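You operate a simulated robot arm through the tools that you are given. There is no shell and no other tool. Be economical: measure what you need, move in short steps, check, and stop when the job is done.

You run a simulated two-armed robot. Do the job below in one go: nothing can be reset, and whatever is moved stays where it is left.

Task
Pick up the green module with one hand, pass it to the other hand and put it on the top of the fitting bench.

It is judged by the outcome, as a careful person would: the job done as asked, and still so three seconds after it is handed in. It fails if anything else is knocked over, pushed out of place, dropped, spilled or broken.

Robot
Two 7-joint arms with two-finger parallel grippers on one trunk, on a base that drives. Base frame: it is fixed to the floor where the robot stands at the start and does not move with it; the origin is under the middle of the robot, x ahead of it, y to its left, z up; the surface under the hand at the start is at about z = 80. Readings come in cm, degrees, newtons and seconds.
The left shoulder is at the start at [11, 16.9, 151.1], the right one opposite. With the tool pointing down near the work surface each hand reaches from about 32 to 70 cm from the robot's upright axis, wherever it stands, measured 20 degrees to its own side. Places, roughly: top of the fitting bench [90, -400, 80]. Payload 1.57 kg a hand.
The tool frame of a hand sits at the grasp point between the pads (the TCP): z along the fingers, y along the line on which they close. The tips reach 3 cm beyond it. Largest opening 8 cm; finger width 1.7, thickness 1.2; the body of the gripper, 4 by 8.2 cm, starts 8 cm behind the TCP.
Orientation is told as [roll, pitch, yaw] about the base's x, y, z axes, in that order, counted from this pose: with the fingers straight down and closing along the base's y, the tool's x points along the base's -x, its y along +y and its z along -z.

Tools
- The arms move only by the tool move_arm. It takes "left_steps", "right_steps" or both (then of equal length, played together; a hand with none holds still); each is one flat list of numbers, 7 for each row, row after row: the opening, from 0 (shut) to 1 (fully open), then the shift along the tool's x, y, z in cm, then the turn, a rotation vector about the tool's x, y, z in degrees. In form: [jaw, dx, dy, dz, wx, wy, wz, jaw, dx, dy, dz, wx, wy, wz, ...]. A call has 1 to 20 rows; each row shifts and turns the commanded pose from where the row before left it, along the tool's axes as they then stand. Rows are played at 5 a second. More than 5 cm and 8.6 degrees between two rows, or a gripper value outside its range, and nothing of the call is played. A pose out of reach is approached as far as the arm can. The call stops where the force on the tool passes 40 N (or 10 N more than at its start, if that is more) or the arm is blocked; 0.2 s more then pass. Each finger travels about 7.2 cm/s and halts on what it meets, pressing with about 22 N; the grip force reading is that of the motor and also rises with nothing between the fingers. The clock runs only during rows and for 0.2 s after the last one: add rows that do not move to give the fingers time. It gives the time, the measured TCP pose, the force on the tool (base axes), the opening and the grip force at its end, in the units of the frame above (readings bear some noise), with the torque about the TCP (base axes, N m) and any sound that the robot's microphone picked up.
- Cameras (640 x 400 px; columns grow to the right, rows downward): "scene" is now at [15.55, -1.29, 169.08]; the picture's right is [-0.19, -0.98, 0.00], its down [-0.76, 0.14, -0.63] and it looks along [0.62, -0.12, -0.78] (base axes); focal length 268 px, centre (320, 200). "left" rides on the left gripper at [7.2, 0.7, -12.2] in its tool frame; the picture's right is [-0.09, 1.00, 0.00], its down [-0.84, -0.08, -0.54] and it looks along [-0.54, -0.05, 0.84] (tool axes); focal length 238 px, centre (320, 200). "right" rides on the right gripper at [7.2, -0.7, -12.2] in its tool frame; the picture's right is [0.09, 1.00, 0.00], its down [-0.84, 0.08, -0.54] and it looks along [-0.54, 0.05, 0.84] (tool axes); focal length 238 px, centre (320, 200). There is no depth. A picture from a camera that has moved, and an enlarged one, comes with that camera's place and axes in the base frame and with its lens.
- snapshot(camera): a new picture of that camera. The clock stands still meanwhile.
- slide_trunk(by): slides the trunk up (or, below 0, down) by that many cm; the arms and the scene camera ride with it, the base frame stays. It gives what a move gives, with no picture.
- steer(legs): drives the robot by 1 to 6 legs, each [ahead, left, turn to the left] in cm, cm and degrees, along the robot's own axes; the way and the turn of a leg run together, so that a leg with both is an arc; at most 150 cm and 180 degrees a leg. The arms and the cameras ride along, it lands a little off, and it stops where it bumps. It gives what a move gives.
- pan_tilt(pan, tilt): turns the head with the scene camera to pan (to the left, within 86 degrees either way) and tilt (down, from -29 to 69), counted from straight ahead of the robot. It gives what a move gives.
- close_up(camera, box): a new picture of the part [left, top, right, bottom] of that camera's present view, enlarged. The clock stands still meanwhile.
- job_done(): hands the job in; it is judged then, once.

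Go step by step. Nothing tells you exact positions but the pictures and the camera data: compare them with the known pose of the tool, close in by small moves and look again before you grip or let go. The budget is 120 turns and 108 pictures, counting those below and the enlarged ones. Unless the task says otherwise, let go and move clear before handing in, and close with one line.

The tools are called after "Call:" by a JSON object that holds its "fn" and its "kwargs". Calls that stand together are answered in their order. move_arm: Moves the arms, as the interface text tells. Its arguments: {"type":"object","properties":{"left_steps":{"type":"array","items":{"type":"number"}},"right_steps":{"type":"array","items":{"type":"number"}}},"required":[]} The other tools are called the same way: slide_trunk (by) slides the trunk up or down; steer (legs) drives the base; pan_tilt (pan, tilt) turns the head that bears the scene camera; snapshot (camera) takes a picture; close_up (camera, box) takes an enlarged picture of a part of a camera's view; job_done () hands the job in.

At the start:

```text
clock: 0.0
left_eef_pos: [68.19, 20.1, 112.87]
left_tcp_rot: [-0.1, 0.0, 0.1]
left_contact_force: [-0.1, -0.1, 0.5]
left_torque: [-0.01, 0.01, -0.03]
left_finger_gap: 7.97
left_grasp_force: 0.1
right_eef_pos: [42.49, -34.78, 99.88]
right_tcp_rot: [0.1, 0.0, 0.0]
right_contact_force: [-0.4, -0.3, -0.2]
right_torque: [0.01, 0.02, 0.02]
right_finger_gap: 7.99
right_grasp_force: 0.0
trunk travel left (down, up): [-82.5, 6.5]
robot x, y, heading: [-0.06, 0.09, 0.1]
head pan, tilt: [-10.7, 50.8]
```

scene: 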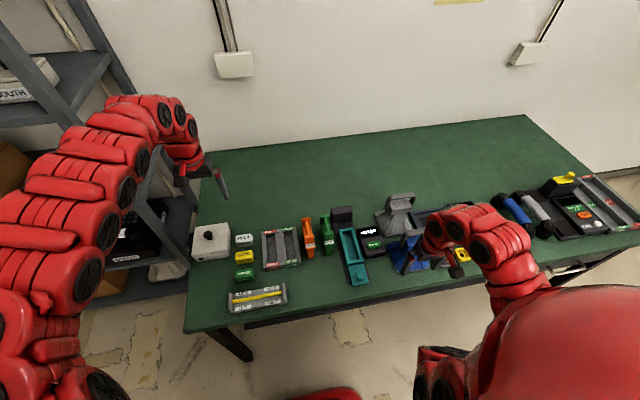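
right: 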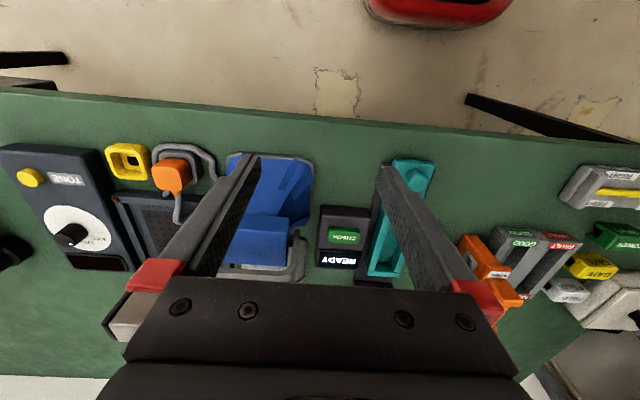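
left: 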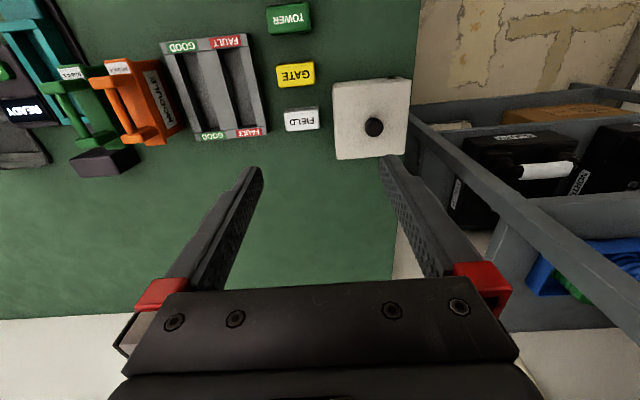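

I see a green table with an orange and a green handled piece (likely modules), along with small labelled blocks. I'll enlarge the views to make out which one is the green module.

Call:
{"fn": "close_up", "kwargs": {"camera": "scene", "box": [180, 180, 400, 317]}}

Call:
{"fn": "close_up", "kwargs": {"camera": "left", "box": [0, 0, 320, 200]}}

```text
2.91 times, centred on (290, 248) of scene
camera zoom: at [15.55, -1.29, 169.08], right [-0.19, -0.98, 0.0], down [-0.76, 0.14, -0.63], along [0.62, -0.12, -0.78], focal length 781 px, centre (407, 59)
```

zoom: 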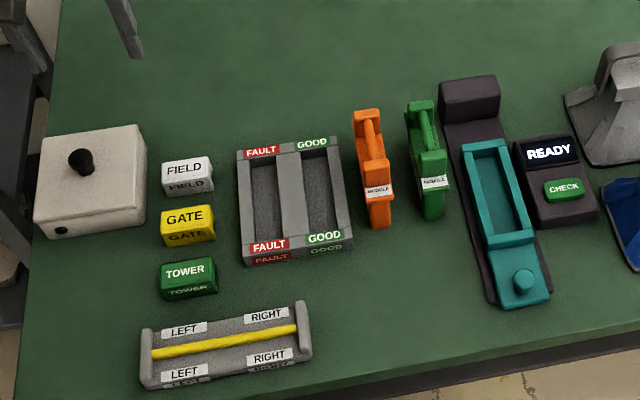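

```text
2.00 times, centred on (160, 100) of left
camera zoom: at [61.01, 20.82, 125.22], right [0.09, 1.0, 0.0], down [0.84, -0.08, 0.54], along [0.54, -0.05, -0.84], focal length 477 px, centre (640, 400)
```

zoom: 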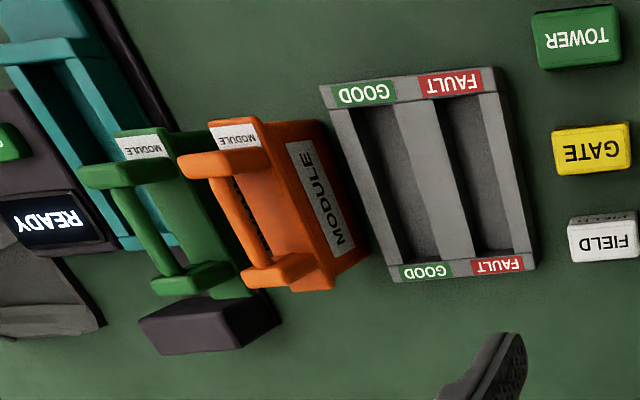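

The green module stands just beside the orange one at about x 61–70, y −13.7, with a bar handle on top along x. I'll raise the right hand and bring it over for a better look before gripping.

Call:
{"fn": "move_arm", "kwargs": {"right_steps": [1, 0, 0, -4, 0, 0, 0, 1, 0, 0, -4, 0, 0, 0, 1, 0, 0, -4, 0, 0, 0, 1, -3, 3.5, 0, 0, 0, 0, 1, -3, 3.5, 0, 0, 0, 0, 1, -3, 3.5, 0, 0, 0, 0, 1, -3, 3.5, 0, 0, 0, 0, 1, -3, 3.5, 0, 0, 0, 0, 1, -3, 3.5, 0, 0, 0, 0, 1, 0, 0, 0, 0, 0, 0]}}

Call:
{"fn": "snapshot", "kwargs": {"camera": "right"}}

Call:
{"fn": "snapshot", "kwargs": {"camera": "scene"}}

```text
clock: 2.2
left_eef_pos: [68.21, 20.19, 113.2]
left_tcp_rot: [0.0, 0.0, 0.1]
left_contact_force: [-0.4, -0.2, -0.1]
left_torque: [0.03, -0.03, 0.01]
left_finger_gap: 7.99
left_grasp_force: 0.1
right_eef_pos: [60.33, -13.88, 101.22]
right_tcp_rot: [0.0, 0.0, 0.0]
right_contact_force: [-0.7, -1.1, 0.2]
right_torque: [0.01, 0.01, -0.02]
right_finger_gap: 8.01
right_grasp_force: 0.1
right hand out of reach, approached as far as the arm can: row 1, 2, 3, 5
trunk travel left (down, up): [-82.5, 6.5]
robot x, y, heading: [-0.27, -0.14, -0.1]
head pan, tilt: [-10.7, 50.8]
```

```text
102 pictures are left
camera right: at [53.16, -14.61, 113.38], right [-0.09, 1.0, 0.0], down [0.84, 0.08, 0.54], along [0.54, 0.05, -0.84], focal length 238 px, centre (320, 200)
```

right: 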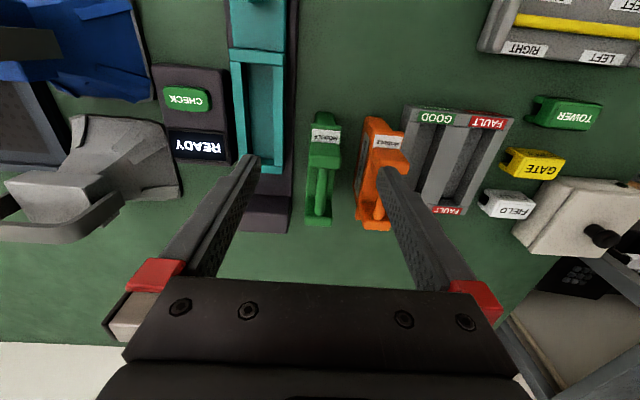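

```text
101 pictures are left
camera scene: at [15.51, -1.39, 169.08], right [-0.19, -0.98, 0.0], down [-0.76, 0.14, -0.63], along [0.62, -0.12, -0.78], focal length 268 px, centre (320, 200)
```

scene: 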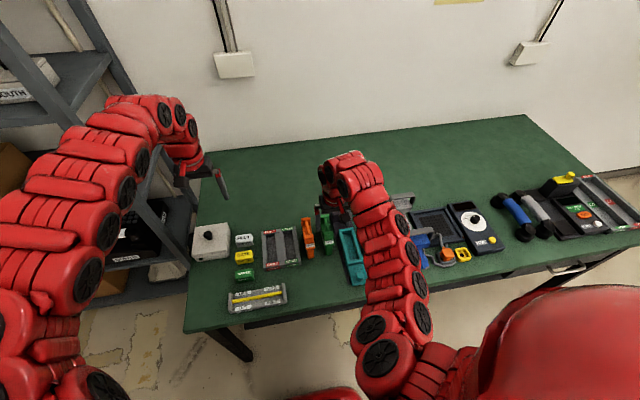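

The hand is now above the module at z≈101. I'll enlarge the module for its geometry.

Call:
{"fn": "close_up", "kwargs": {"camera": "right", "box": [240, 90, 440, 215]}}

Call:
{"fn": "close_up", "kwargs": {"camera": "scene", "box": [280, 180, 376, 240]}}

Call:
{"fn": "close_up", "kwargs": {"camera": "left", "box": [0, 40, 192, 160]}}

```text
3.20 times, centred on (340, 152) of right
camera zoom: at [53.16, -14.61, 113.38], right [-0.09, 1.0, 0.0], down [0.84, 0.08, 0.54], along [0.54, 0.05, -0.84], focal length 763 px, centre (256, 352)
```

zoom: 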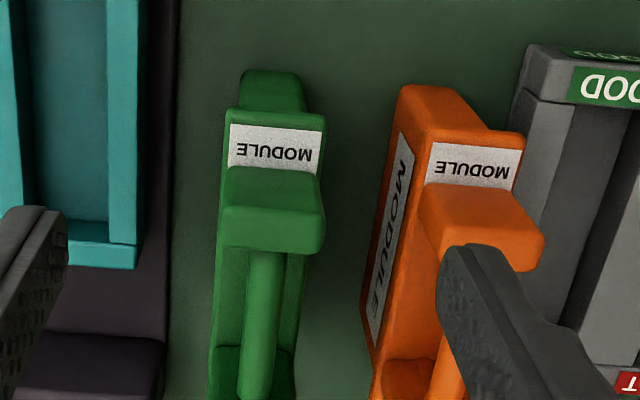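

```text
6.67 times, centred on (328, 210) of scene
camera zoom: at [15.51, -1.39, 169.08], right [-0.19, -0.98, 0.0], down [-0.76, 0.14, -0.63], along [0.62, -0.12, -0.78], focal length 1790 px, centre (267, 133)
```

zoom: 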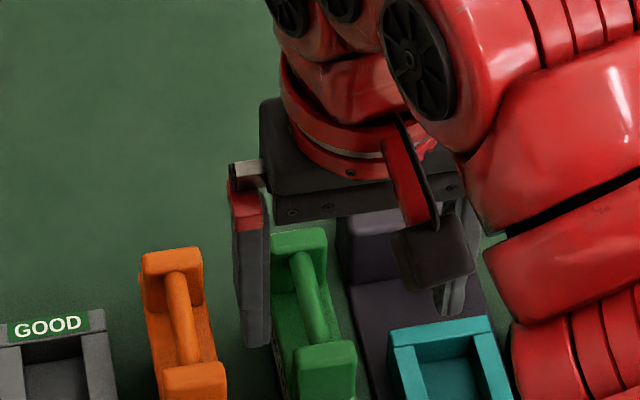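

```text
3.33 times, centred on (96, 100) of left
camera zoom: at [60.98, 20.76, 125.25], right [0.09, 1.0, 0.0], down [0.84, -0.08, 0.54], along [0.54, -0.05, -0.84], focal length 794 px, centre (1067, 533)
```

zoom: 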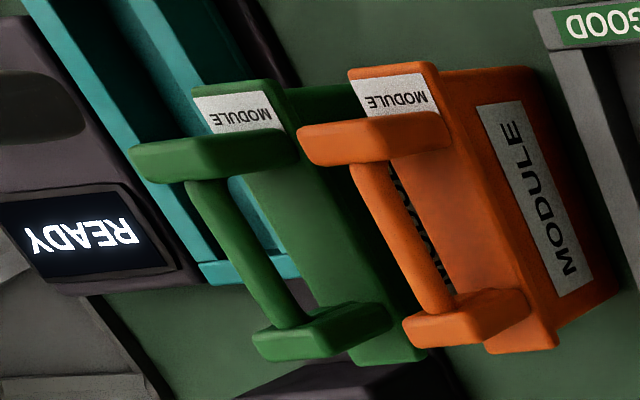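

Triangulating, the handle bar runs at y≈−13.4 from x≈62 to 69.5 with its top at z≈93.3. The body top is at about 88.6, and the orange neighbour begins near y≈−9. I'll half-close the jaw, centre over the bar and come partway down.

Call:
{"fn": "move_arm", "kwargs": {"right_steps": [0.5, -2.75, 0.2, 0, 0, 0, 0, 0.5, -2.75, 0.2, 0, 0, 0, 0, 0.5, 0, 0, 2, 0, 0, 0, 0.5, 0, 0, 2, 0, 0, 0, 0.5, 0, 0, 0, 0, 0, 0]}}

Call:
{"fn": "snapshot", "kwargs": {"camera": "right"}}

Call:
{"fn": "close_up", "kwargs": {"camera": "left", "box": [0, 40, 192, 160]}}

```text
clock: 3.4
left_eef_pos: [68.33, 20.05, 112.91]
left_tcp_rot: [0.0, 0.1, 0.1]
left_contact_force: [-0.3, -0.4, 0.8]
left_torque: [0.02, 0.01, 0.0]
left_finger_gap: 8.02
left_grasp_force: 0.1
right_eef_pos: [65.8, -13.58, 97.25]
right_tcp_rot: [0.0, -0.1, 0.0]
right_contact_force: [-1.1, 0.1, -0.5]
right_torque: [0.02, -0.01, 0.01]
right_finger_gap: 3.98
right_grasp_force: 0.0
trunk travel left (down, up): [-82.5, 6.5]
robot x, y, heading: [-0.13, 0.05, -0.1]
head pan, tilt: [-10.7, 50.8]
```

```text
97 pictures are left
camera right: at [58.64, -14.18, 109.48], right [-0.09, 1.0, 0.0], down [0.84, 0.08, 0.54], along [0.54, 0.05, -0.84], focal length 238 px, centre (320, 200)
```

right: 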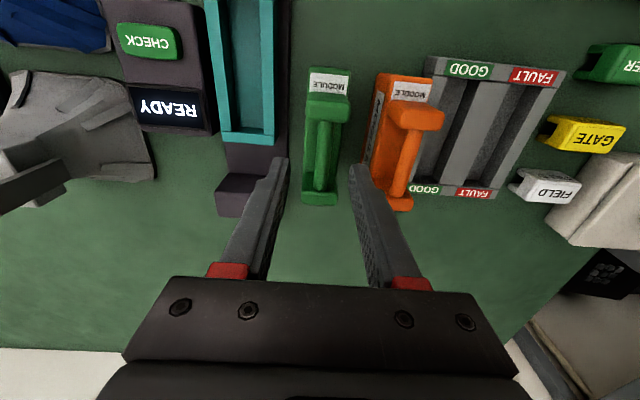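

```text
3.33 times, centred on (96, 100) of left
camera zoom: at [61.0, 20.84, 125.22], right [0.09, 1.0, 0.0], down [0.84, -0.08, 0.54], along [0.54, -0.05, -0.84], focal length 794 px, centre (1067, 533)
```

zoom: 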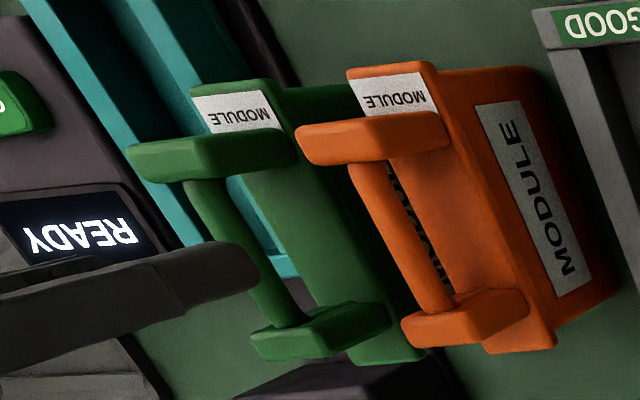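

The fingertips straddle the bar with the centre well aligned. I'll go down 4.6 cm and grip.

Call:
{"fn": "move_arm", "kwargs": {"right_steps": [0.5, 0, 0.05, 2, 0, 0, 0, 0.5, 0, 0, 1.5, 0, 0, 0, 0.5, 0, 0, 1.1, 0, 0, 0, 0.5, 0, 0, 0, 0, 0, 0]}}

Call:
{"fn": "close_up", "kwargs": {"camera": "left", "box": [0, 40, 192, 160]}}

Call:
{"fn": "close_up", "kwargs": {"camera": "right", "box": [200, 60, 440, 210]}}

```text
clock: 4.4
left_eef_pos: [68.23, 20.17, 113.07]
left_tcp_rot: [0.0, 0.0, 0.1]
left_contact_force: [0.8, 0.0, 0.2]
left_torque: [0.0, -0.01, -0.02]
left_finger_gap: 8.0
left_grasp_force: 0.1
right_eef_pos: [65.63, -13.53, 92.8]
right_tcp_rot: [-0.1, 0.0, 0.0]
right_contact_force: [-0.2, -0.8, -0.6]
right_torque: [0.02, -0.04, 0.03]
right_finger_gap: 3.98
right_grasp_force: 0.0
trunk travel left (down, up): [-82.5, 6.5]
robot x, y, heading: [-0.17, -0.18, -0.1]
head pan, tilt: [-10.7, 50.8]
```

```text
3.33 times, centred on (96, 100) of left
camera zoom: at [61.03, 20.84, 125.21], right [0.09, 1.0, 0.0], down [0.84, -0.08, 0.54], along [0.54, -0.05, -0.84], focal length 794 px, centre (1067, 533)
```

zoom: 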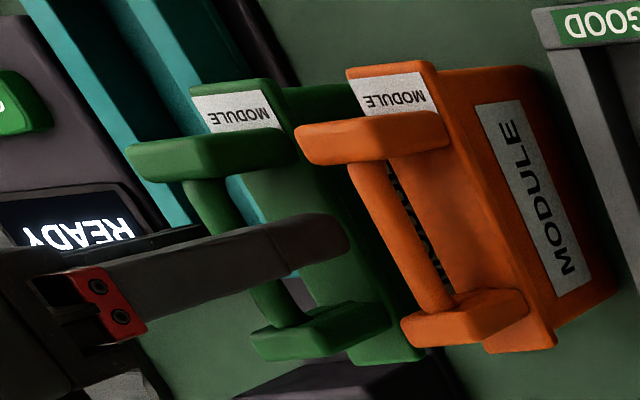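

```text
2.67 times, centred on (320, 135) of right
camera zoom: at [58.53, -14.17, 104.9], right [-0.09, 1.0, 0.0], down [0.84, 0.08, 0.54], along [0.54, 0.05, -0.84], focal length 636 px, centre (320, 373)
```

zoom: 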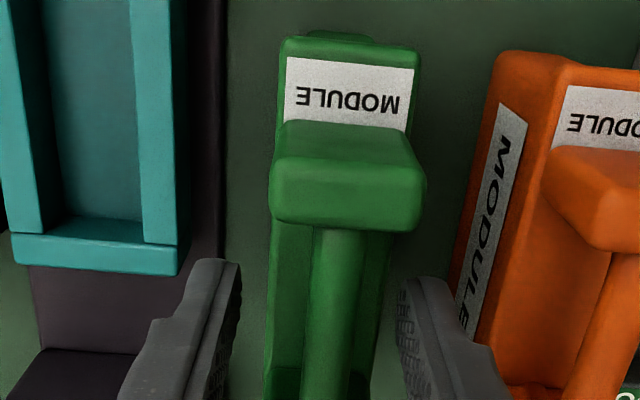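

Centring is within a few millimetres. I'll shift 0.2 cm, close on the bar and lift slightly.

Call:
{"fn": "move_arm", "kwargs": {"right_steps": [0.5, 0, 0.2, 0, 0, 0, 0, 0.25, 0, 0, 0, 0, 0, 0, 0, 0, 0, 0, 0, 0, 0, 0, 0, 0, 0, 0, 0, 0, 0, 0, 0, 0, 0, 0, 0, 0, 0, 0, 0, 0, 0, 0]}}

Call:
{"fn": "close_up", "kwargs": {"camera": "left", "box": [0, 40, 192, 160]}}

```text
clock: 5.8
left_eef_pos: [68.3, 20.07, 113.06]
left_tcp_rot: [0.0, 0.1, 0.1]
left_contact_force: [-0.4, 0.2, -0.3]
left_torque: [-0.01, 0.0, -0.01]
left_finger_gap: 7.99
left_grasp_force: 0.2
right_eef_pos: [65.7, -13.28, 92.82]
right_tcp_rot: [0.0, 0.0, 0.0]
right_contact_force: [0.2, 0.6, -0.5]
right_torque: [0.03, -0.02, 0.0]
right_finger_gap: 1.13
right_grasp_force: 22.3
trunk travel left (down, up): [-82.5, 6.5]
robot x, y, heading: [-0.01, 0.07, -0.1]
head pan, tilt: [-10.7, 50.8]
```

```text
3.33 times, centred on (96, 100) of left
camera zoom: at [61.03, 20.83, 125.21], right [0.09, 1.0, 0.0], down [0.84, -0.08, 0.54], along [0.54, -0.05, -0.84], focal length 794 px, centre (1067, 533)
```

zoom: 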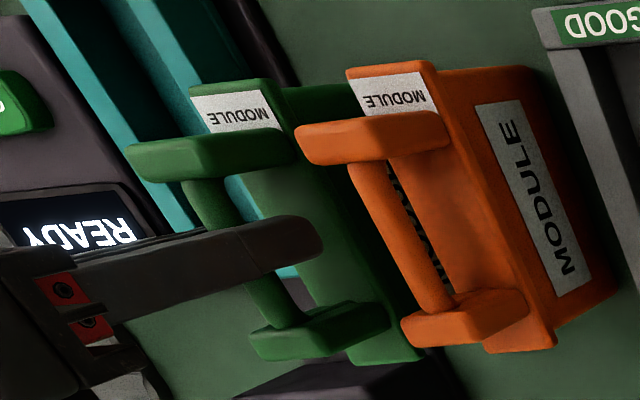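

The bar is gripped (1.1 cm gap, 22 N). I'll lift straight up.

Call:
{"fn": "move_arm", "kwargs": {"right_steps": [0, 0, 0, -1, 0, 0, 0, 0, 0, 0, -2, 0, 0, 0, 0, 0, 0, -3, 0, 0, 0, 0, 0, 0, -3, 0, 0, 0, 0, 0, 0, -3, 0, 0, 0, 0, 0, 0, -3, 0, 0, 0, 0, 0, 0, -3, 0, 0, 0, 0, 0, 0, 0, 0, 0, 0]}}

Call:
{"fn": "snapshot", "kwargs": {"camera": "left"}}

Call:
{"fn": "snapshot", "kwargs": {"camera": "right"}}

```text
clock: 7.6
left_eef_pos: [68.34, 20.06, 113.09]
left_tcp_rot: [0.0, 0.0, 0.0]
left_contact_force: [0.1, -0.2, 0.4]
left_torque: [0.03, 0.03, 0.01]
left_finger_gap: 7.97
left_grasp_force: 0.0
right_eef_pos: [65.58, -13.38, 110.65]
right_tcp_rot: [0.0, 0.0, 0.0]
right_contact_force: [-0.2, 0.4, -4.5]
right_torque: [-0.01, 0.02, -0.03]
right_finger_gap: 1.13
right_grasp_force: 21.8
trunk travel left (down, up): [-82.5, 6.5]
robot x, y, heading: [0.3, 0.2, 0.1]
head pan, tilt: [-10.7, 50.8]
```

```text
92 pictures are left
camera left: at [61.07, 20.8, 125.19], right [0.09, 1.0, 0.0], down [0.84, -0.08, 0.54], along [0.54, -0.05, -0.84], focal length 238 px, centre (320, 200)
```

left: 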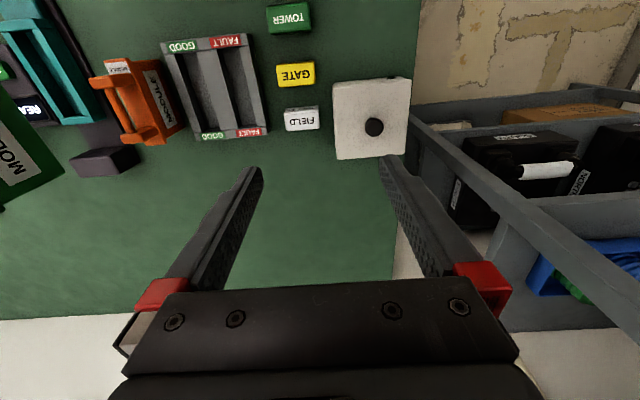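

```text
91 pictures are left
camera right: at [58.58, -14.05, 122.79], right [-0.09, 1.0, 0.0], down [0.84, 0.08, 0.54], along [0.54, 0.05, -0.84], focal length 238 px, centre (320, 200)
```

right: 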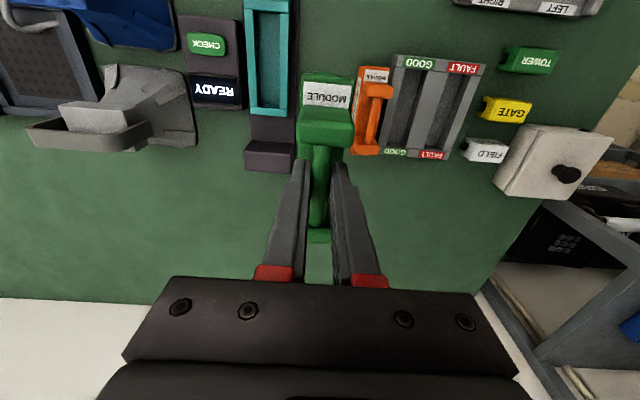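

The module is held clear of the table (about 0.45 kg). Before driving, I'll look around for the fitting bench and the free way.

Call:
{"fn": "pan_tilt", "kwargs": {"pan": -80, "tilt": 25}}

Call:
{"fn": "snapshot", "kwargs": {"camera": "scene"}}

Call:
{"fn": "pan_tilt", "kwargs": {"pan": 80, "tilt": 40}}

Call:
{"fn": "snapshot", "kwargs": {"camera": "scene"}}

```text
clock: 9.0
left_eef_pos: [68.3, 20.08, 112.99]
left_tcp_rot: [0.0, 0.0, 0.1]
left_contact_force: [-0.4, 0.1, 0.4]
left_torque: [-0.01, 0.01, 0.0]
left_finger_gap: 8.02
left_grasp_force: 0.0
right_eef_pos: [65.79, -13.39, 110.77]
right_tcp_rot: [0.0, 0.1, -0.1]
right_contact_force: [0.3, -0.4, -1.7]
right_torque: [-0.03, 0.03, -0.02]
right_finger_gap: 1.16
right_grasp_force: 21.9
trunk travel left (down, up): [-82.5, 6.5]
robot x, y, heading: [0.09, 0.13, -0.1]
head pan, tilt: [-80.0, 25.0]
```

```text
90 pictures are left
camera scene: at [9.72, -8.95, 172.93], right [-0.98, -0.17, 0.0], down [-0.07, 0.42, -0.91], along [0.16, -0.89, -0.42], focal length 268 px, centre (320, 200)
```

scene: 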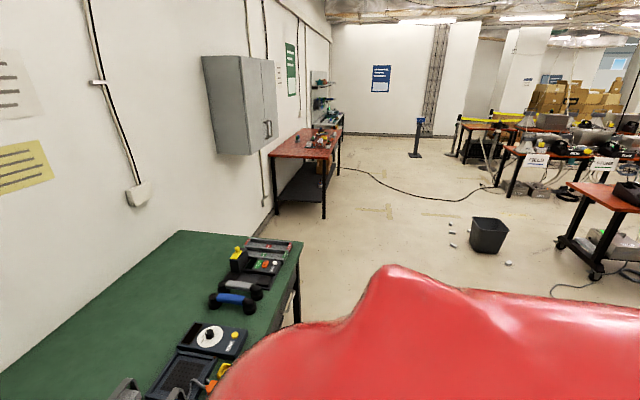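

```text
clock: 11.5
left_eef_pos: [68.44, 20.14, 113.06]
left_tcp_rot: [0.0, -0.1, 0.1]
left_contact_force: [0.4, -0.4, 0.0]
left_torque: [-0.02, 0.01, -0.04]
left_finger_gap: 8.01
left_grasp_force: 0.1
right_eef_pos: [65.8, -13.41, 110.75]
right_tcp_rot: [0.0, 0.1, 0.0]
right_contact_force: [1.0, 0.6, -3.8]
right_torque: [0.0, -0.02, 0.01]
right_finger_gap: 1.14
right_grasp_force: 22.2
trunk travel left (down, up): [-82.5, 6.5]
robot x, y, heading: [0.14, 0.05, -0.2]
head pan, tilt: [80.0, 40.0]
```

```text
89 pictures are left
camera scene: at [9.59, 8.49, 170.6], right [0.98, -0.17, 0.0], down [-0.11, -0.63, -0.77], along [0.13, 0.75, -0.64], focal length 268 px, centre (320, 200)
```

scene: 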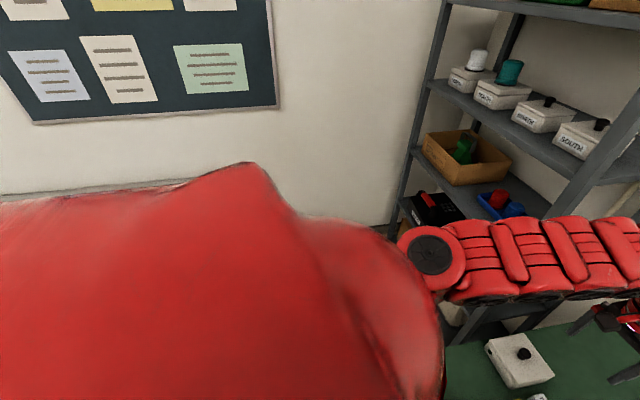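

The fitting bench is the orange-topped one ahead to the right (front edge about x 58, y −320…−495), and the way is clear along it. I'll back off 40 cm so the handover happens clear of the table.

Call:
{"fn": "steer", "kwargs": {"legs": [[-40, 0, 0]]}}

Call:
{"fn": "pan_tilt", "kwargs": {"pan": 0, "tilt": 45}}

Call:
{"fn": "snapshot", "kwargs": {"camera": "scene"}}

```text
clock: 13.9
left_eef_pos: [29.28, 20.06, 112.92]
left_tcp_rot: [0.0, -0.1, -0.2]
left_contact_force: [0.4, 0.7, -0.1]
left_torque: [0.03, 0.03, 0.0]
left_finger_gap: 8.02
left_grasp_force: 0.1
right_eef_pos: [26.7, -13.52, 110.68]
right_tcp_rot: [0.0, 0.1, -0.2]
right_contact_force: [0.1, 0.2, -3.1]
right_torque: [0.0, 0.03, 0.04]
right_finger_gap: 1.14
right_grasp_force: 21.9
trunk travel left (down, up): [-82.5, 6.5]
robot x, y, heading: [-39.02, 0.1, -0.1]
head pan, tilt: [80.0, 40.0]
```

```text
clock: 15.5
left_eef_pos: [29.3, 19.98, 113.0]
left_tcp_rot: [-0.1, 0.0, -0.2]
left_contact_force: [-0.1, 0.4, 0.2]
left_torque: [-0.01, -0.03, -0.01]
left_finger_gap: 8.01
left_grasp_force: 0.1
right_eef_pos: [26.55, -13.54, 110.64]
right_tcp_rot: [0.0, 0.0, -0.1]
right_contact_force: [-0.1, 0.1, -2.9]
right_torque: [0.02, 0.04, -0.02]
right_finger_gap: 1.15
right_grasp_force: 22.0
trunk travel left (down, up): [-82.5, 6.5]
robot x, y, heading: [-39.26, -0.13, -0.4]
head pan, tilt: [0.0, 45.0]
```

```text
88 pictures are left
camera scene: at [-22.85, 0.14, 169.87], right [0.0, -1.0, 0.0], down [-0.71, 0.0, -0.71], along [0.71, 0.0, -0.71], focal length 268 px, centre (320, 200)
```

scene: 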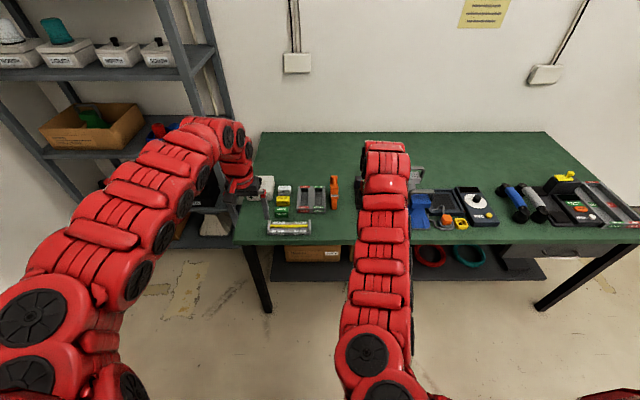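

The robot is clear of the table. Now I'll pull the module in to about 50 cm ahead and yaw the right hand +90°, so that the module's far end faces the left hand.

Call:
{"fn": "move_arm", "kwargs": {"right_steps": [0, 3.9, 0.3, 0, 0, 0, 0, 0, 3.9, 0.3, 0, 0, 0, 0, 0, 3.9, 0.3, 0, 0, 0, 0, 0, 3.9, 0.3, 0, 0, 0, 0, 0, 0, 0, 0, 0, 0, -8.2, 0, 0, 0, 0, 0, 0, -8.2, 0, 0, 0, 0, 0, 0, -8.2, 0, 0, 0, 0, 0, 0, -8.2, 0, 0, 0, 0, 0, 0, -8.2, 0, 0, 0, 0, 0, 0, -8.2, 0, 0, 0, 0, 0, 0, -8.2, 0, 0, 0, 0, 0, 0, -8.2, 0, 0, 0, 0, 0, 0, -8.2, 0, 0, 0, 0, 0, 0, -8.2, 0, 0, 0, 0, 0, 0, -8, 0, 0, 0, 0, 0, 0, 0]}}

Call:
{"fn": "snapshot", "kwargs": {"camera": "scene"}}

Call:
{"fn": "snapshot", "kwargs": {"camera": "right"}}

```text
clock: 18.9
left_eef_pos: [29.35, 19.95, 112.9]
left_tcp_rot: [-0.1, 0.0, -0.2]
left_contact_force: [0.9, 0.1, -0.5]
left_torque: [0.02, -0.01, 0.0]
left_finger_gap: 7.99
left_grasp_force: 0.1
right_eef_pos: [25.62, -13.68, 110.74]
right_tcp_rot: [0.0, 0.0, 90.0]
right_contact_force: [-0.2, 0.2, -3.4]
right_torque: [-0.03, 0.0, 0.0]
right_finger_gap: 1.16
right_grasp_force: 21.9
right hand out of reach, approached as far as the arm can: row 1, 2, 3, 4
trunk travel left (down, up): [-82.5, 6.5]
robot x, y, heading: [-39.26, 0.42, -0.2]
head pan, tilt: [0.0, 45.0]
```

```text
87 pictures are left
camera scene: at [-22.87, 0.13, 169.87], right [0.0, -1.0, 0.0], down [-0.71, 0.0, -0.71], along [0.71, 0.0, -0.71], focal length 268 px, centre (320, 200)
```

scene: 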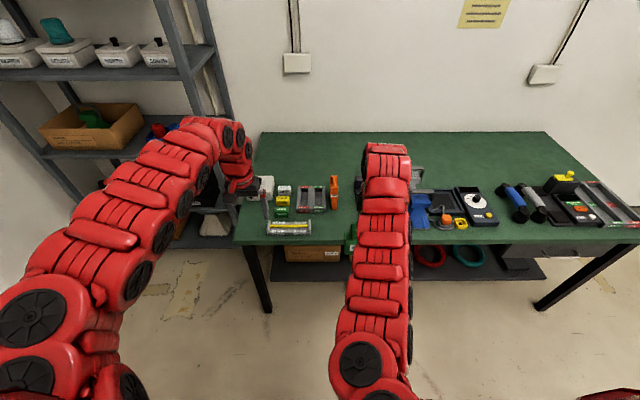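

```text
86 pictures are left
camera right: at [26.22, -20.85, 122.91], right [-1.0, -0.09, 0.0], down [-0.07, 0.84, 0.54], along [-0.05, 0.54, -0.84], focal length 238 px, centre (320, 200)
```

right: 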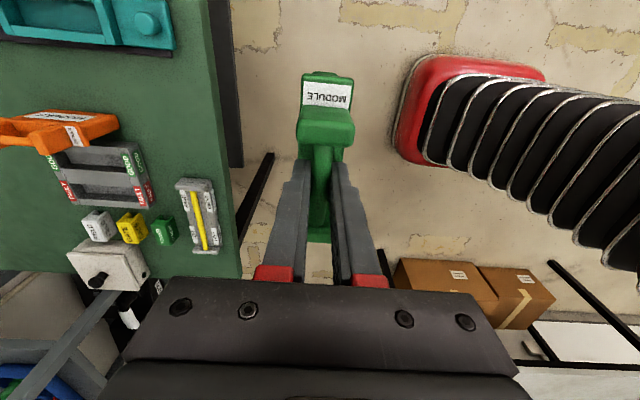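

The right arm cannot come in further at this height, but the pose is fine for the handover. The module's far end is at y≈−8, with the body at z 98–106.5. Now I'll turn the left hand to point to the right and 45° down, staying well away.

Call:
{"fn": "move_arm", "kwargs": {"left_steps": [1, 0, 0, 0, 0, 0, -8.2, 1, 0, 0, 0, 0, 0, -8.2, 1, 0, 0, 0, 0, 0, -8.2, 1, 0, 0, 0, 0, 0, -8.2, 1, 0, 0, 0, 0, 0, -8.2, 1, 0, 0, 0, 0, 0, -8.2, 1, 0, 0, 0, 0, 0, -8.2, 1, 0, 0, 0, 0, 0, -8.2, 1, 0, 0, 0, 0, 0, -8.2, 1, 0, 0, 0, 0, 0, -8.2, 1, 0, 0, 0, 0, 0, -8, 1, 0, 0, 0, 0, 7.5, 0, 1, 0, 0, 0, 0, 7.5, 0, 1, 0, 0, 0, 0, 7.5, 0, 1, 0, 0, 0, 0, 7.5, 0, 1, 0, 0, 0, 0, 7.5, 0, 1, 0, 0, 0, 0, 7.5, 0, 1, 0, 0, 0, 0, 0, 0]}}

Call:
{"fn": "snapshot", "kwargs": {"camera": "left"}}

Call:
{"fn": "snapshot", "kwargs": {"camera": "scene"}}

```text
clock: 22.7
left_eef_pos: [29.18, 20.06, 113.04]
left_tcp_rot: [-0.1, 45.1, 89.7]
left_contact_force: [0.3, 0.5, 0.0]
left_torque: [0.01, 0.01, -0.03]
left_finger_gap: 7.97
left_grasp_force: 0.2
right_eef_pos: [25.5, -13.79, 110.73]
right_tcp_rot: [0.0, -0.1, 89.9]
right_contact_force: [0.4, -0.2, -2.0]
right_torque: [-0.03, -0.01, -0.04]
right_finger_gap: 1.15
right_grasp_force: 22.5
trunk travel left (down, up): [-82.5, 6.5]
robot x, y, heading: [-38.93, 0.01, -0.1]
head pan, tilt: [0.0, 45.0]
```

```text
85 pictures are left
camera left: at [28.51, 23.54, 126.75], right [-1.0, 0.07, -0.07], down [0.08, 0.97, -0.21], along [0.05, -0.21, -0.98], focal length 238 px, centre (320, 200)
```

left: 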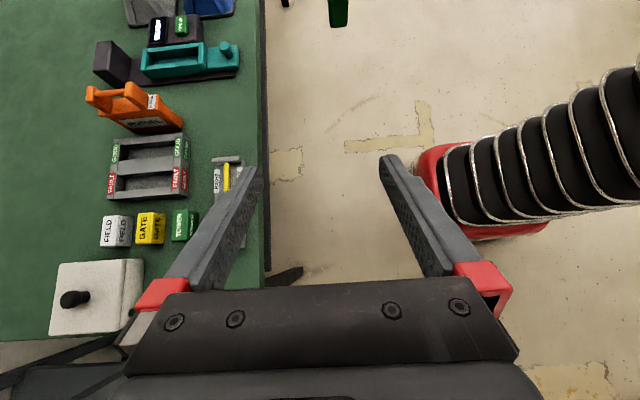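

```text
84 pictures are left
camera scene: at [-22.92, 0.15, 169.88], right [0.0, -1.0, 0.0], down [-0.71, 0.0, -0.71], along [0.71, 0.0, -0.71], focal length 268 px, centre (320, 200)
```

scene: 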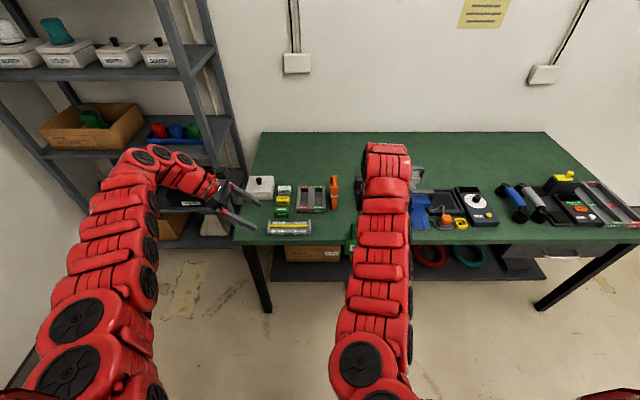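

The left hand is turned as wanted, and the module end shows at the top of its view. Next is the pre-grasp position, about 14 cm back along the approach line.

Call:
{"fn": "move_arm", "kwargs": {"left_steps": [0.8, 2.25, 0.6, 2.5, 0, 0, 0, 0.8, 2.25, 0.6, 2.5, 0, 0, 0, 0.8, 2.25, 0.6, 2.5, 0, 0, 0, 0.8, 2.25, 0.6, 2.5, 0, 0, 0, 0.8, 2.25, 0.6, 2.5, 0, 0, 0, 0.8, 2.25, 0.6, 2.5, 0, 0, 0, 0.8, 0, 0, 0, 0, 0, 0]}}

Call:
{"fn": "snapshot", "kwargs": {"camera": "left"}}

Call:
{"fn": "snapshot", "kwargs": {"camera": "scene"}}

Call:
{"fn": "snapshot", "kwargs": {"camera": "right"}}

```text
clock: 24.3
left_eef_pos: [25.54, 0.02, 111.97]
left_tcp_rot: [0.1, 45.1, 90.0]
left_contact_force: [-0.4, 0.0, -0.6]
left_torque: [0.0, -0.02, 0.0]
left_finger_gap: 6.4
left_grasp_force: 0.0
right_eef_pos: [25.57, -13.65, 110.9]
right_tcp_rot: [-0.1, 0.0, 89.8]
right_contact_force: [0.0, 0.1, -2.4]
right_torque: [-0.01, -0.03, 0.01]
right_finger_gap: 1.17
right_grasp_force: 21.7
trunk travel left (down, up): [-82.5, 6.5]
robot x, y, heading: [-39.46, 0.02, -0.1]
head pan, tilt: [0.0, 45.0]
```

```text
83 pictures are left
camera left: at [24.82, 3.59, 125.59], right [-1.0, 0.07, -0.07], down [0.08, 0.97, -0.21], along [0.05, -0.21, -0.98], focal length 238 px, centre (320, 200)
```

left: 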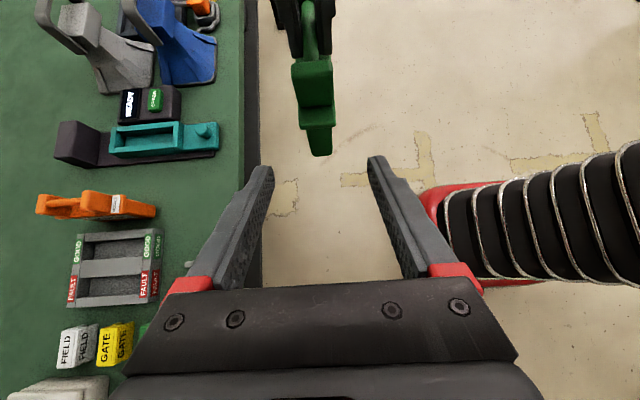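

```text
82 pictures are left
camera scene: at [-22.88, 0.17, 169.87], right [0.0, -1.0, 0.0], down [-0.71, 0.0, -0.71], along [0.71, 0.0, -0.71], focal length 268 px, centre (320, 200)
```

scene: 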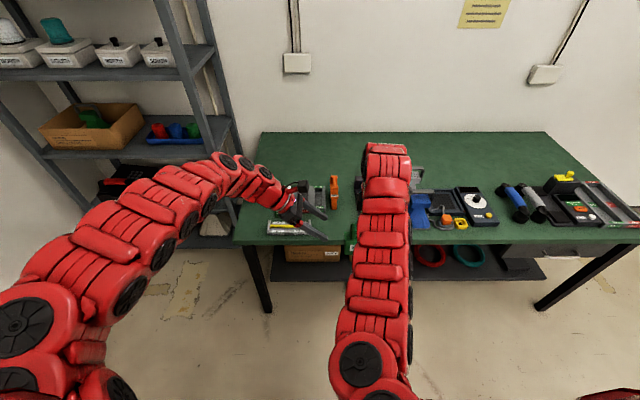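

```text
81 pictures are left
camera right: at [26.21, -20.82, 122.92], right [-1.0, -0.09, 0.0], down [-0.07, 0.84, 0.54], along [-0.05, 0.54, -0.84], focal length 238 px, centre (320, 200)
```

right: 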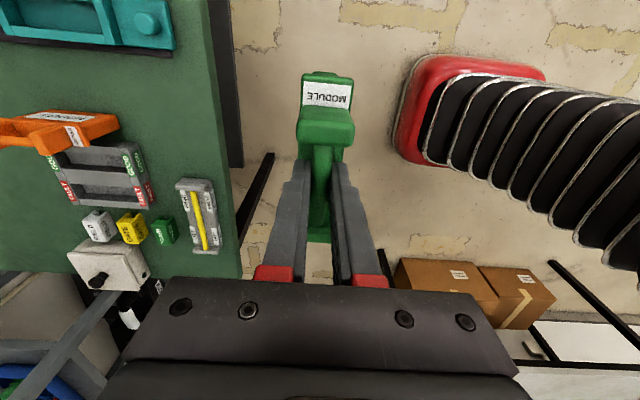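

The module end lies between the fingers, slightly off-centre. I'll zoom in to locate it.

Call:
{"fn": "close_up", "kwargs": {"camera": "left", "box": [224, 0, 416, 180]}}

```text
2.22 times, centred on (320, 90) of left
camera zoom: at [24.82, 3.59, 125.59], right [-1.0, 0.07, -0.07], down [0.08, 0.97, -0.21], along [0.05, -0.21, -0.98], focal length 530 px, centre (320, 444)
```

zoom: 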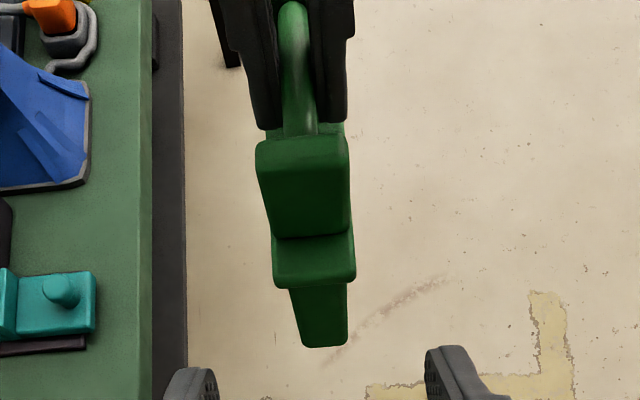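

The body end is at y≈−7.4 and x≈25.65, so the approach line is right. I'll advance 10 cm and look again.

Call:
{"fn": "move_arm", "kwargs": {"left_steps": [0.75, 0, -0.1, 2.5, 0, 0, 0, 0.75, 0, 0, 2.5, 0, 0, 0, 0.75, 0, 0, 2.5, 0, 0, 0, 0.75, 0, 0, 2.5, 0, 0, 0, 0.75, 0, 0, 0, 0, 0, 0]}}

Call:
{"fn": "snapshot", "kwargs": {"camera": "left"}}

Call:
{"fn": "snapshot", "kwargs": {"camera": "right"}}

Call:
{"fn": "snapshot", "kwargs": {"camera": "scene"}}

```text
clock: 25.5
left_eef_pos: [25.72, -7.21, 104.8]
left_tcp_rot: [0.1, 45.0, 89.7]
left_contact_force: [0.7, -0.4, -0.4]
left_torque: [-0.01, -0.01, -0.03]
left_finger_gap: 6.03
left_grasp_force: 0.1
right_eef_pos: [25.49, -13.63, 110.81]
right_tcp_rot: [-0.1, -0.1, 89.8]
right_contact_force: [-0.1, 0.3, -2.9]
right_torque: [0.04, 0.01, 0.01]
right_finger_gap: 1.16
right_grasp_force: 22.1
trunk travel left (down, up): [-82.5, 6.5]
robot x, y, heading: [-38.84, -0.1, -0.1]
head pan, tilt: [0.0, 45.0]
```

```text
79 pictures are left
camera left: at [25.07, -3.56, 118.58], right [-1.0, 0.07, -0.07], down [0.08, 0.97, -0.21], along [0.05, -0.21, -0.98], focal length 238 px, centre (320, 200)
```

left: 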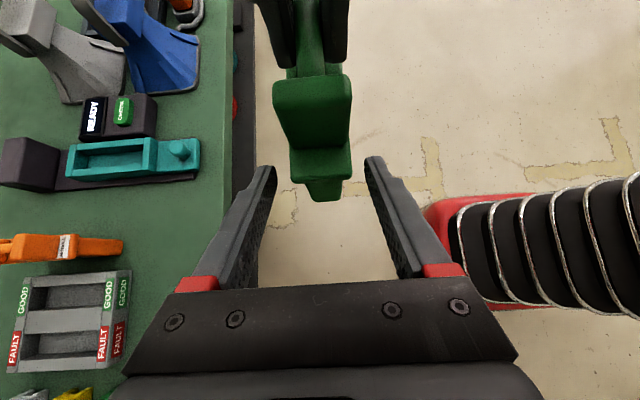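

```text
78 pictures are left
camera right: at [26.18, -20.8, 122.94], right [-1.0, -0.09, 0.0], down [-0.07, 0.84, 0.54], along [-0.05, 0.54, -0.84], focal length 238 px, centre (320, 200)
```

right: 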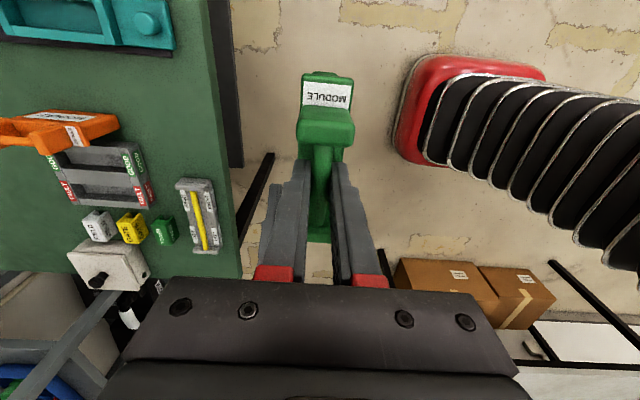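

```text
77 pictures are left
camera scene: at [-22.91, 0.21, 169.88], right [0.0, -1.0, 0.0], down [-0.71, 0.0, -0.71], along [0.71, 0.0, -0.71], focal length 268 px, centre (320, 200)
```

scene: 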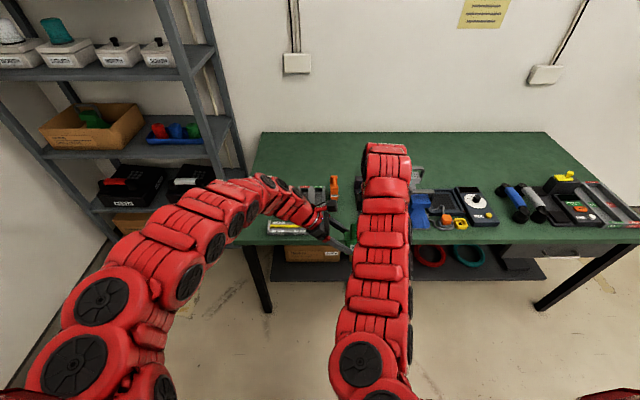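

The left fingers are straddling the end of the body evenly. I'll advance 4 cm more and check before closing.

Call:
{"fn": "move_arm", "kwargs": {"left_steps": [0.7, 0, 0, 2, 0, 0, 0, 0.7, 0, 0, 2, 0, 0, 0, 0.7, 0, 0, 0, 0, 0, 0]}}

Call:
{"fn": "snapshot", "kwargs": {"camera": "left"}}

Call:
{"fn": "close_up", "kwargs": {"camera": "scene", "box": [250, 160, 410, 260]}}

```text
clock: 26.3
left_eef_pos: [25.66, -10.09, 102.12]
left_tcp_rot: [0.0, 44.9, 89.8]
left_contact_force: [0.1, 0.1, -0.4]
left_torque: [-0.01, 0.0, -0.02]
left_finger_gap: 5.61
left_grasp_force: 0.1
right_eef_pos: [25.54, -13.55, 110.75]
right_tcp_rot: [-0.1, 0.0, 90.0]
right_contact_force: [0.2, -0.4, -2.4]
right_torque: [-0.02, 0.03, -0.01]
right_finger_gap: 1.11
right_grasp_force: 22.3
trunk travel left (down, up): [-82.5, 6.5]
robot x, y, heading: [-39.17, 0.12, -0.1]
head pan, tilt: [0.0, 45.0]
```

```text
76 pictures are left
camera left: at [25.03, -6.49, 115.75], right [-1.0, 0.07, -0.06], down [0.08, 0.97, -0.21], along [0.05, -0.21, -0.98], focal length 238 px, centre (320, 200)
```

left: 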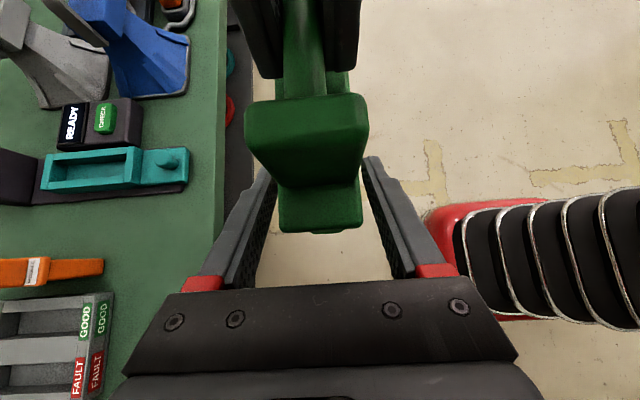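

```text
4.00 times, centred on (330, 210) of scene
camera zoom: at [-22.91, 0.19, 169.87], right [0.0, -1.0, 0.0], down [-0.71, 0.0, -0.71], along [0.71, 0.0, -0.71], focal length 1074 px, centre (280, 160)
```

zoom: 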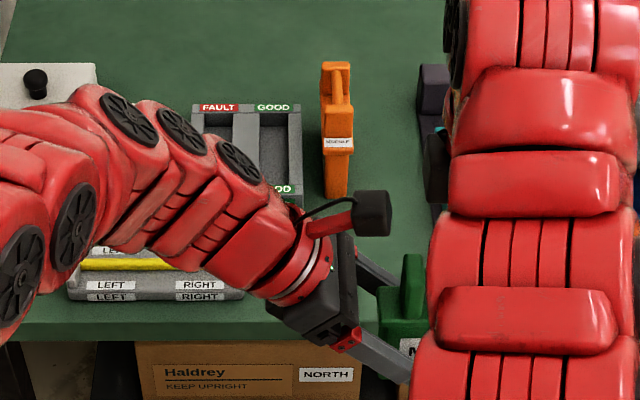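

The left jaws are around the body and centred, with no contact. I'll close the left hand and let it settle while the right hand still holds.

Call:
{"fn": "move_arm", "kwargs": {"left_steps": [0.5, 0, 0, 0, 0, 0, 0, 0, 0, 0, 0, 0, 0, 0, 0, 0, 0, 0, 0, 0, 0, 0, 0, 0, 0, 0, 0, 0, 0, 0, 0, 0, 0, 0, 0]}}

Call:
{"fn": "snapshot", "kwargs": {"camera": "left"}}

```text
clock: 27.5
left_eef_pos: [25.68, -10.19, 102.0]
left_tcp_rot: [0.1, 45.0, 89.8]
left_contact_force: [-5.2, 1.1, -0.8]
left_torque: [-0.04, -0.45, -0.09]
left_finger_gap: 3.36
left_grasp_force: 21.7
right_eef_pos: [25.68, -13.57, 110.84]
right_tcp_rot: [0.0, 0.0, 89.9]
right_contact_force: [4.4, -1.9, 1.1]
right_torque: [0.03, -0.05, -0.1]
right_finger_gap: 1.14
right_grasp_force: 22.6
trunk travel left (down, up): [-82.5, 6.5]
robot x, y, heading: [-39.19, 0.06, -0.0]
head pan, tilt: [0.0, 45.0]
```

```text
74 pictures are left
camera left: at [25.04, -6.54, 115.73], right [-1.0, 0.07, -0.06], down [0.08, 0.97, -0.21], along [0.05, -0.21, -0.98], focal length 238 px, centre (320, 200)
```

left: 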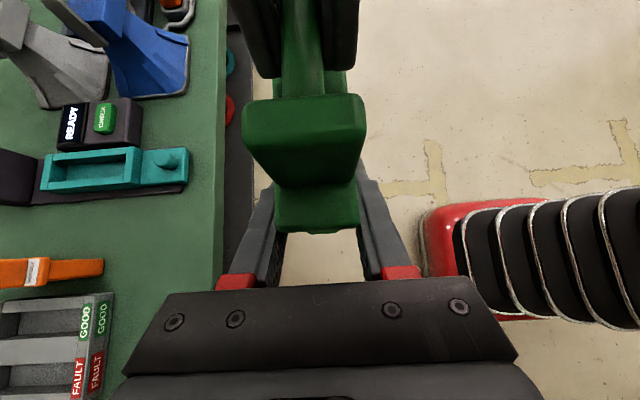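

Both hands now hold it, with 3.36 cm between the left jaws. I'll open the right hand and lift it straight off the handle.

Call:
{"fn": "move_arm", "kwargs": {"right_steps": [0.2, 0, 0, 0, 0, 0, 0, 0.4, 0, 0, 0, 0, 0, 0, 0.4, 0, 0, 0, 0, 0, 0, 0.4, 0, 0, -1, 0, 0, 0, 0.4, 0, 0, -2, 0, 0, 0, 0.4, 0, 0, -2, 0, 0, 0, 0.4, 0, 0, -2, 0, 0, 0, 0.4, 0, 0, 0, 0, 0, 0]}}

Call:
{"fn": "snapshot", "kwargs": {"camera": "right"}}

Call:
{"fn": "snapshot", "kwargs": {"camera": "left"}}

```text
clock: 29.3
left_eef_pos: [25.78, -10.08, 102.05]
left_tcp_rot: [0.0, 45.0, 89.8]
left_contact_force: [1.1, 0.3, 0.4]
left_torque: [0.11, 0.03, 0.03]
left_finger_gap: 3.36
left_grasp_force: 21.9
right_eef_pos: [25.5, -13.77, 117.72]
right_tcp_rot: [0.0, -0.1, 89.8]
right_contact_force: [-0.1, 0.2, 0.3]
right_torque: [0.0, 0.04, -0.02]
right_finger_gap: 3.2
right_grasp_force: 0.0
trunk travel left (down, up): [-82.5, 6.5]
robot x, y, heading: [-38.87, 0.02, -0.2]
head pan, tilt: [0.0, 45.0]
```

```text
73 pictures are left
camera right: at [26.22, -20.88, 129.88], right [-1.0, -0.09, 0.0], down [-0.07, 0.84, 0.54], along [-0.05, 0.54, -0.84], focal length 238 px, centre (320, 200)
```

right: 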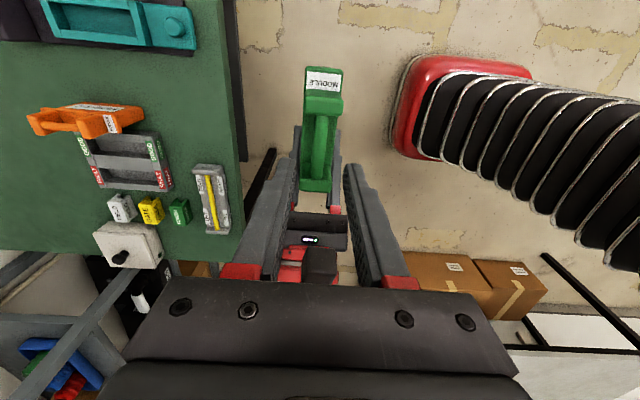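

```text
72 pictures are left
camera left: at [25.08, -6.54, 115.74], right [-1.0, 0.07, -0.06], down [0.08, 0.97, -0.21], along [0.05, -0.21, -0.98], focal length 238 px, centre (320, 200)
```

left: 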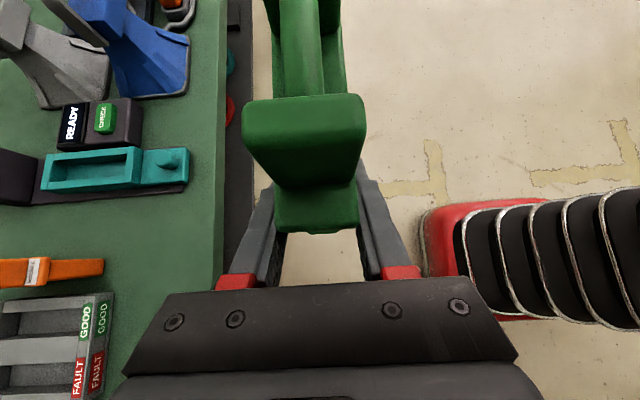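

The left hand holds the module firmly with no slip. I'll withdraw the right hand upward and to the right, then turn it back.

Call:
{"fn": "move_arm", "kwargs": {"right_steps": [0.4, 0, 0, -2, 0, 0, 0, 0.4, 2, 0, -1, 0, 0, 0, 0.4, 4, 0, 0, 0, 0, 0, 0.4, 4, 0, 0, 0, 0, 0, 0.4, 4, 0, 0, 0, 0, 0, 0.4, 4, 0, 0, 0, 0, 0, 0.4, 4, 0, 0, 0, 0, 0, 0.4, 0, 0, 0, 0, 0, 8.2, 0.4, 0, 0, 0, 0, 0, 8.2, 0.4, 0, 0, 0, 0, 0, 8.2, 0.4, 0, 0, 0, 0, 0, 8.2, 0.4, 0, 0, 0, 0, 0, 8.2, 0.4, 0, 0, 0, 0, 0, 8.2, 0.4, 0, 0, 0, 0, 0, 8.2, 0.4, 0, 0, 0, 0, 0, 8.2, 0.4, 0, 0, 0, 0, 0, 8.2, 0.4, 0, 0, 0, 0, 0, 8.2, 0.4, 0, 0, 0, 0, 0, 8]}}

Call:
{"fn": "snapshot", "kwargs": {"camera": "scene"}}

```text
clock: 33.1
left_eef_pos: [25.63, -10.07, 102.09]
left_tcp_rot: [0.0, 45.0, 89.8]
left_contact_force: [1.4, 0.1, -0.5]
left_torque: [0.07, 0.0, 0.02]
left_finger_gap: 3.35
left_grasp_force: 22.4
right_eef_pos: [25.58, -35.8, 120.78]
right_tcp_rot: [0.0, 0.0, -0.4]
right_contact_force: [-0.3, 0.3, -0.6]
right_torque: [0.03, 0.0, -0.01]
right_finger_gap: 3.2
right_grasp_force: 0.1
trunk travel left (down, up): [-82.5, 6.5]
robot x, y, heading: [-38.95, -0.05, -0.1]
head pan, tilt: [0.0, 45.0]
```

```text
71 pictures are left
camera scene: at [-22.87, 0.12, 169.87], right [0.0, -1.0, 0.0], down [-0.71, 0.0, -0.71], along [0.71, 0.0, -0.71], focal length 268 px, centre (320, 200)
```

scene: 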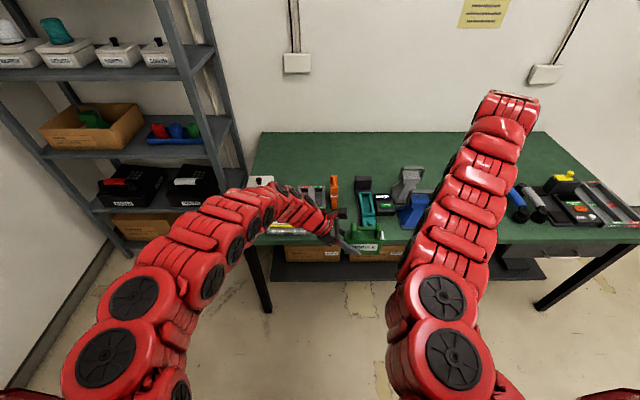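

The right hand is clear, and the module rests in the left hand. Now I'll drive sideways to the right, parallel to the tables, in legs, then look at the bench.

Call:
{"fn": "steer", "kwargs": {"legs": [[0, -140, 0], [0, -130, 0]]}}

Call:
{"fn": "pan_tilt", "kwargs": {"pan": -40, "tilt": 30}}

Call:
{"fn": "snapshot", "kwargs": {"camera": "scene"}}

Call:
{"fn": "snapshot", "kwargs": {"camera": "left"}}

```text
clock: 46.2
left_eef_pos: [25.35, -279.37, 102.09]
left_tcp_rot: [-0.1, 45.0, 91.6]
left_contact_force: [-0.4, -0.3, 0.1]
left_torque: [0.07, 0.0, 0.0]
left_finger_gap: 3.39
left_grasp_force: 22.0
right_eef_pos: [26.22, -304.77, 120.78]
right_tcp_rot: [-0.1, 0.1, 1.4]
right_contact_force: [-0.1, 0.5, -1.2]
right_torque: [-0.03, -0.01, -0.01]
right_finger_gap: 3.19
right_grasp_force: 0.0
trunk travel left (down, up): [-82.5, 6.5]
robot x, y, heading: [-39.63, -271.12, 1.4]
head pan, tilt: [0.0, 45.0]
```

```text
clock: 47.3
left_eef_pos: [25.56, -279.24, 101.94]
left_tcp_rot: [0.0, 45.0, 91.6]
left_contact_force: [-0.2, -0.1, -0.8]
left_torque: [0.08, -0.04, 0.0]
left_finger_gap: 3.37
left_grasp_force: 22.2
right_eef_pos: [26.13, -304.74, 120.73]
right_tcp_rot: [0.0, 0.1, 1.4]
right_contact_force: [-1.0, 0.1, 0.4]
right_torque: [0.02, 0.01, -0.04]
right_finger_gap: 3.21
right_grasp_force: 0.1
trunk travel left (down, up): [-82.5, 6.5]
robot x, y, heading: [-39.59, -271.43, 1.5]
head pan, tilt: [-40.0, 30.0]
```

```text
70 pictures are left
camera scene: at [-24.43, -276.3, 172.13], right [-0.62, -0.78, 0.0], down [-0.39, 0.31, -0.87], along [0.68, -0.54, -0.5], focal length 268 px, centre (320, 200)
```

scene: 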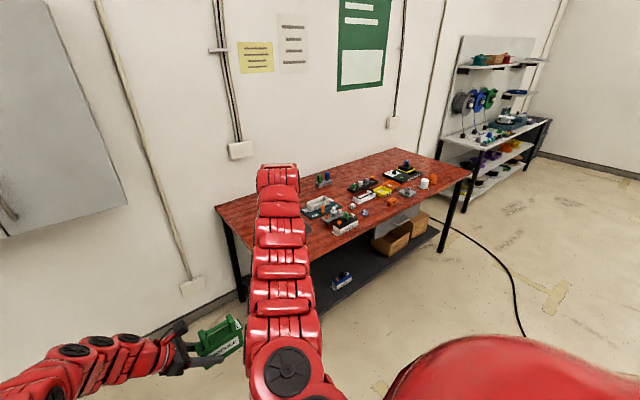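

```text
69 pictures are left
camera left: at [24.72, -275.68, 115.74], right [-1.0, 0.04, -0.06], down [0.05, 0.98, -0.21], along [0.06, -0.21, -0.98], focal length 238 px, centre (320, 200)
```

left: 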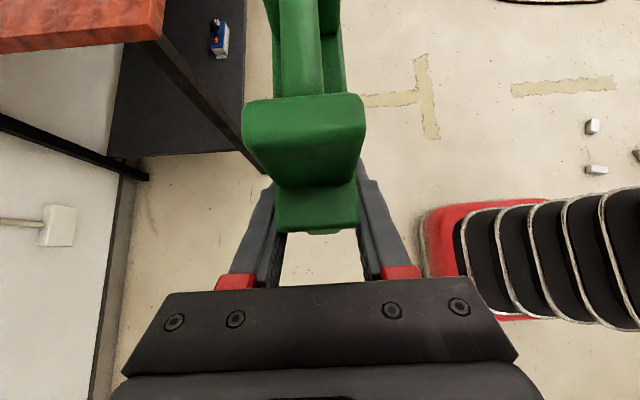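

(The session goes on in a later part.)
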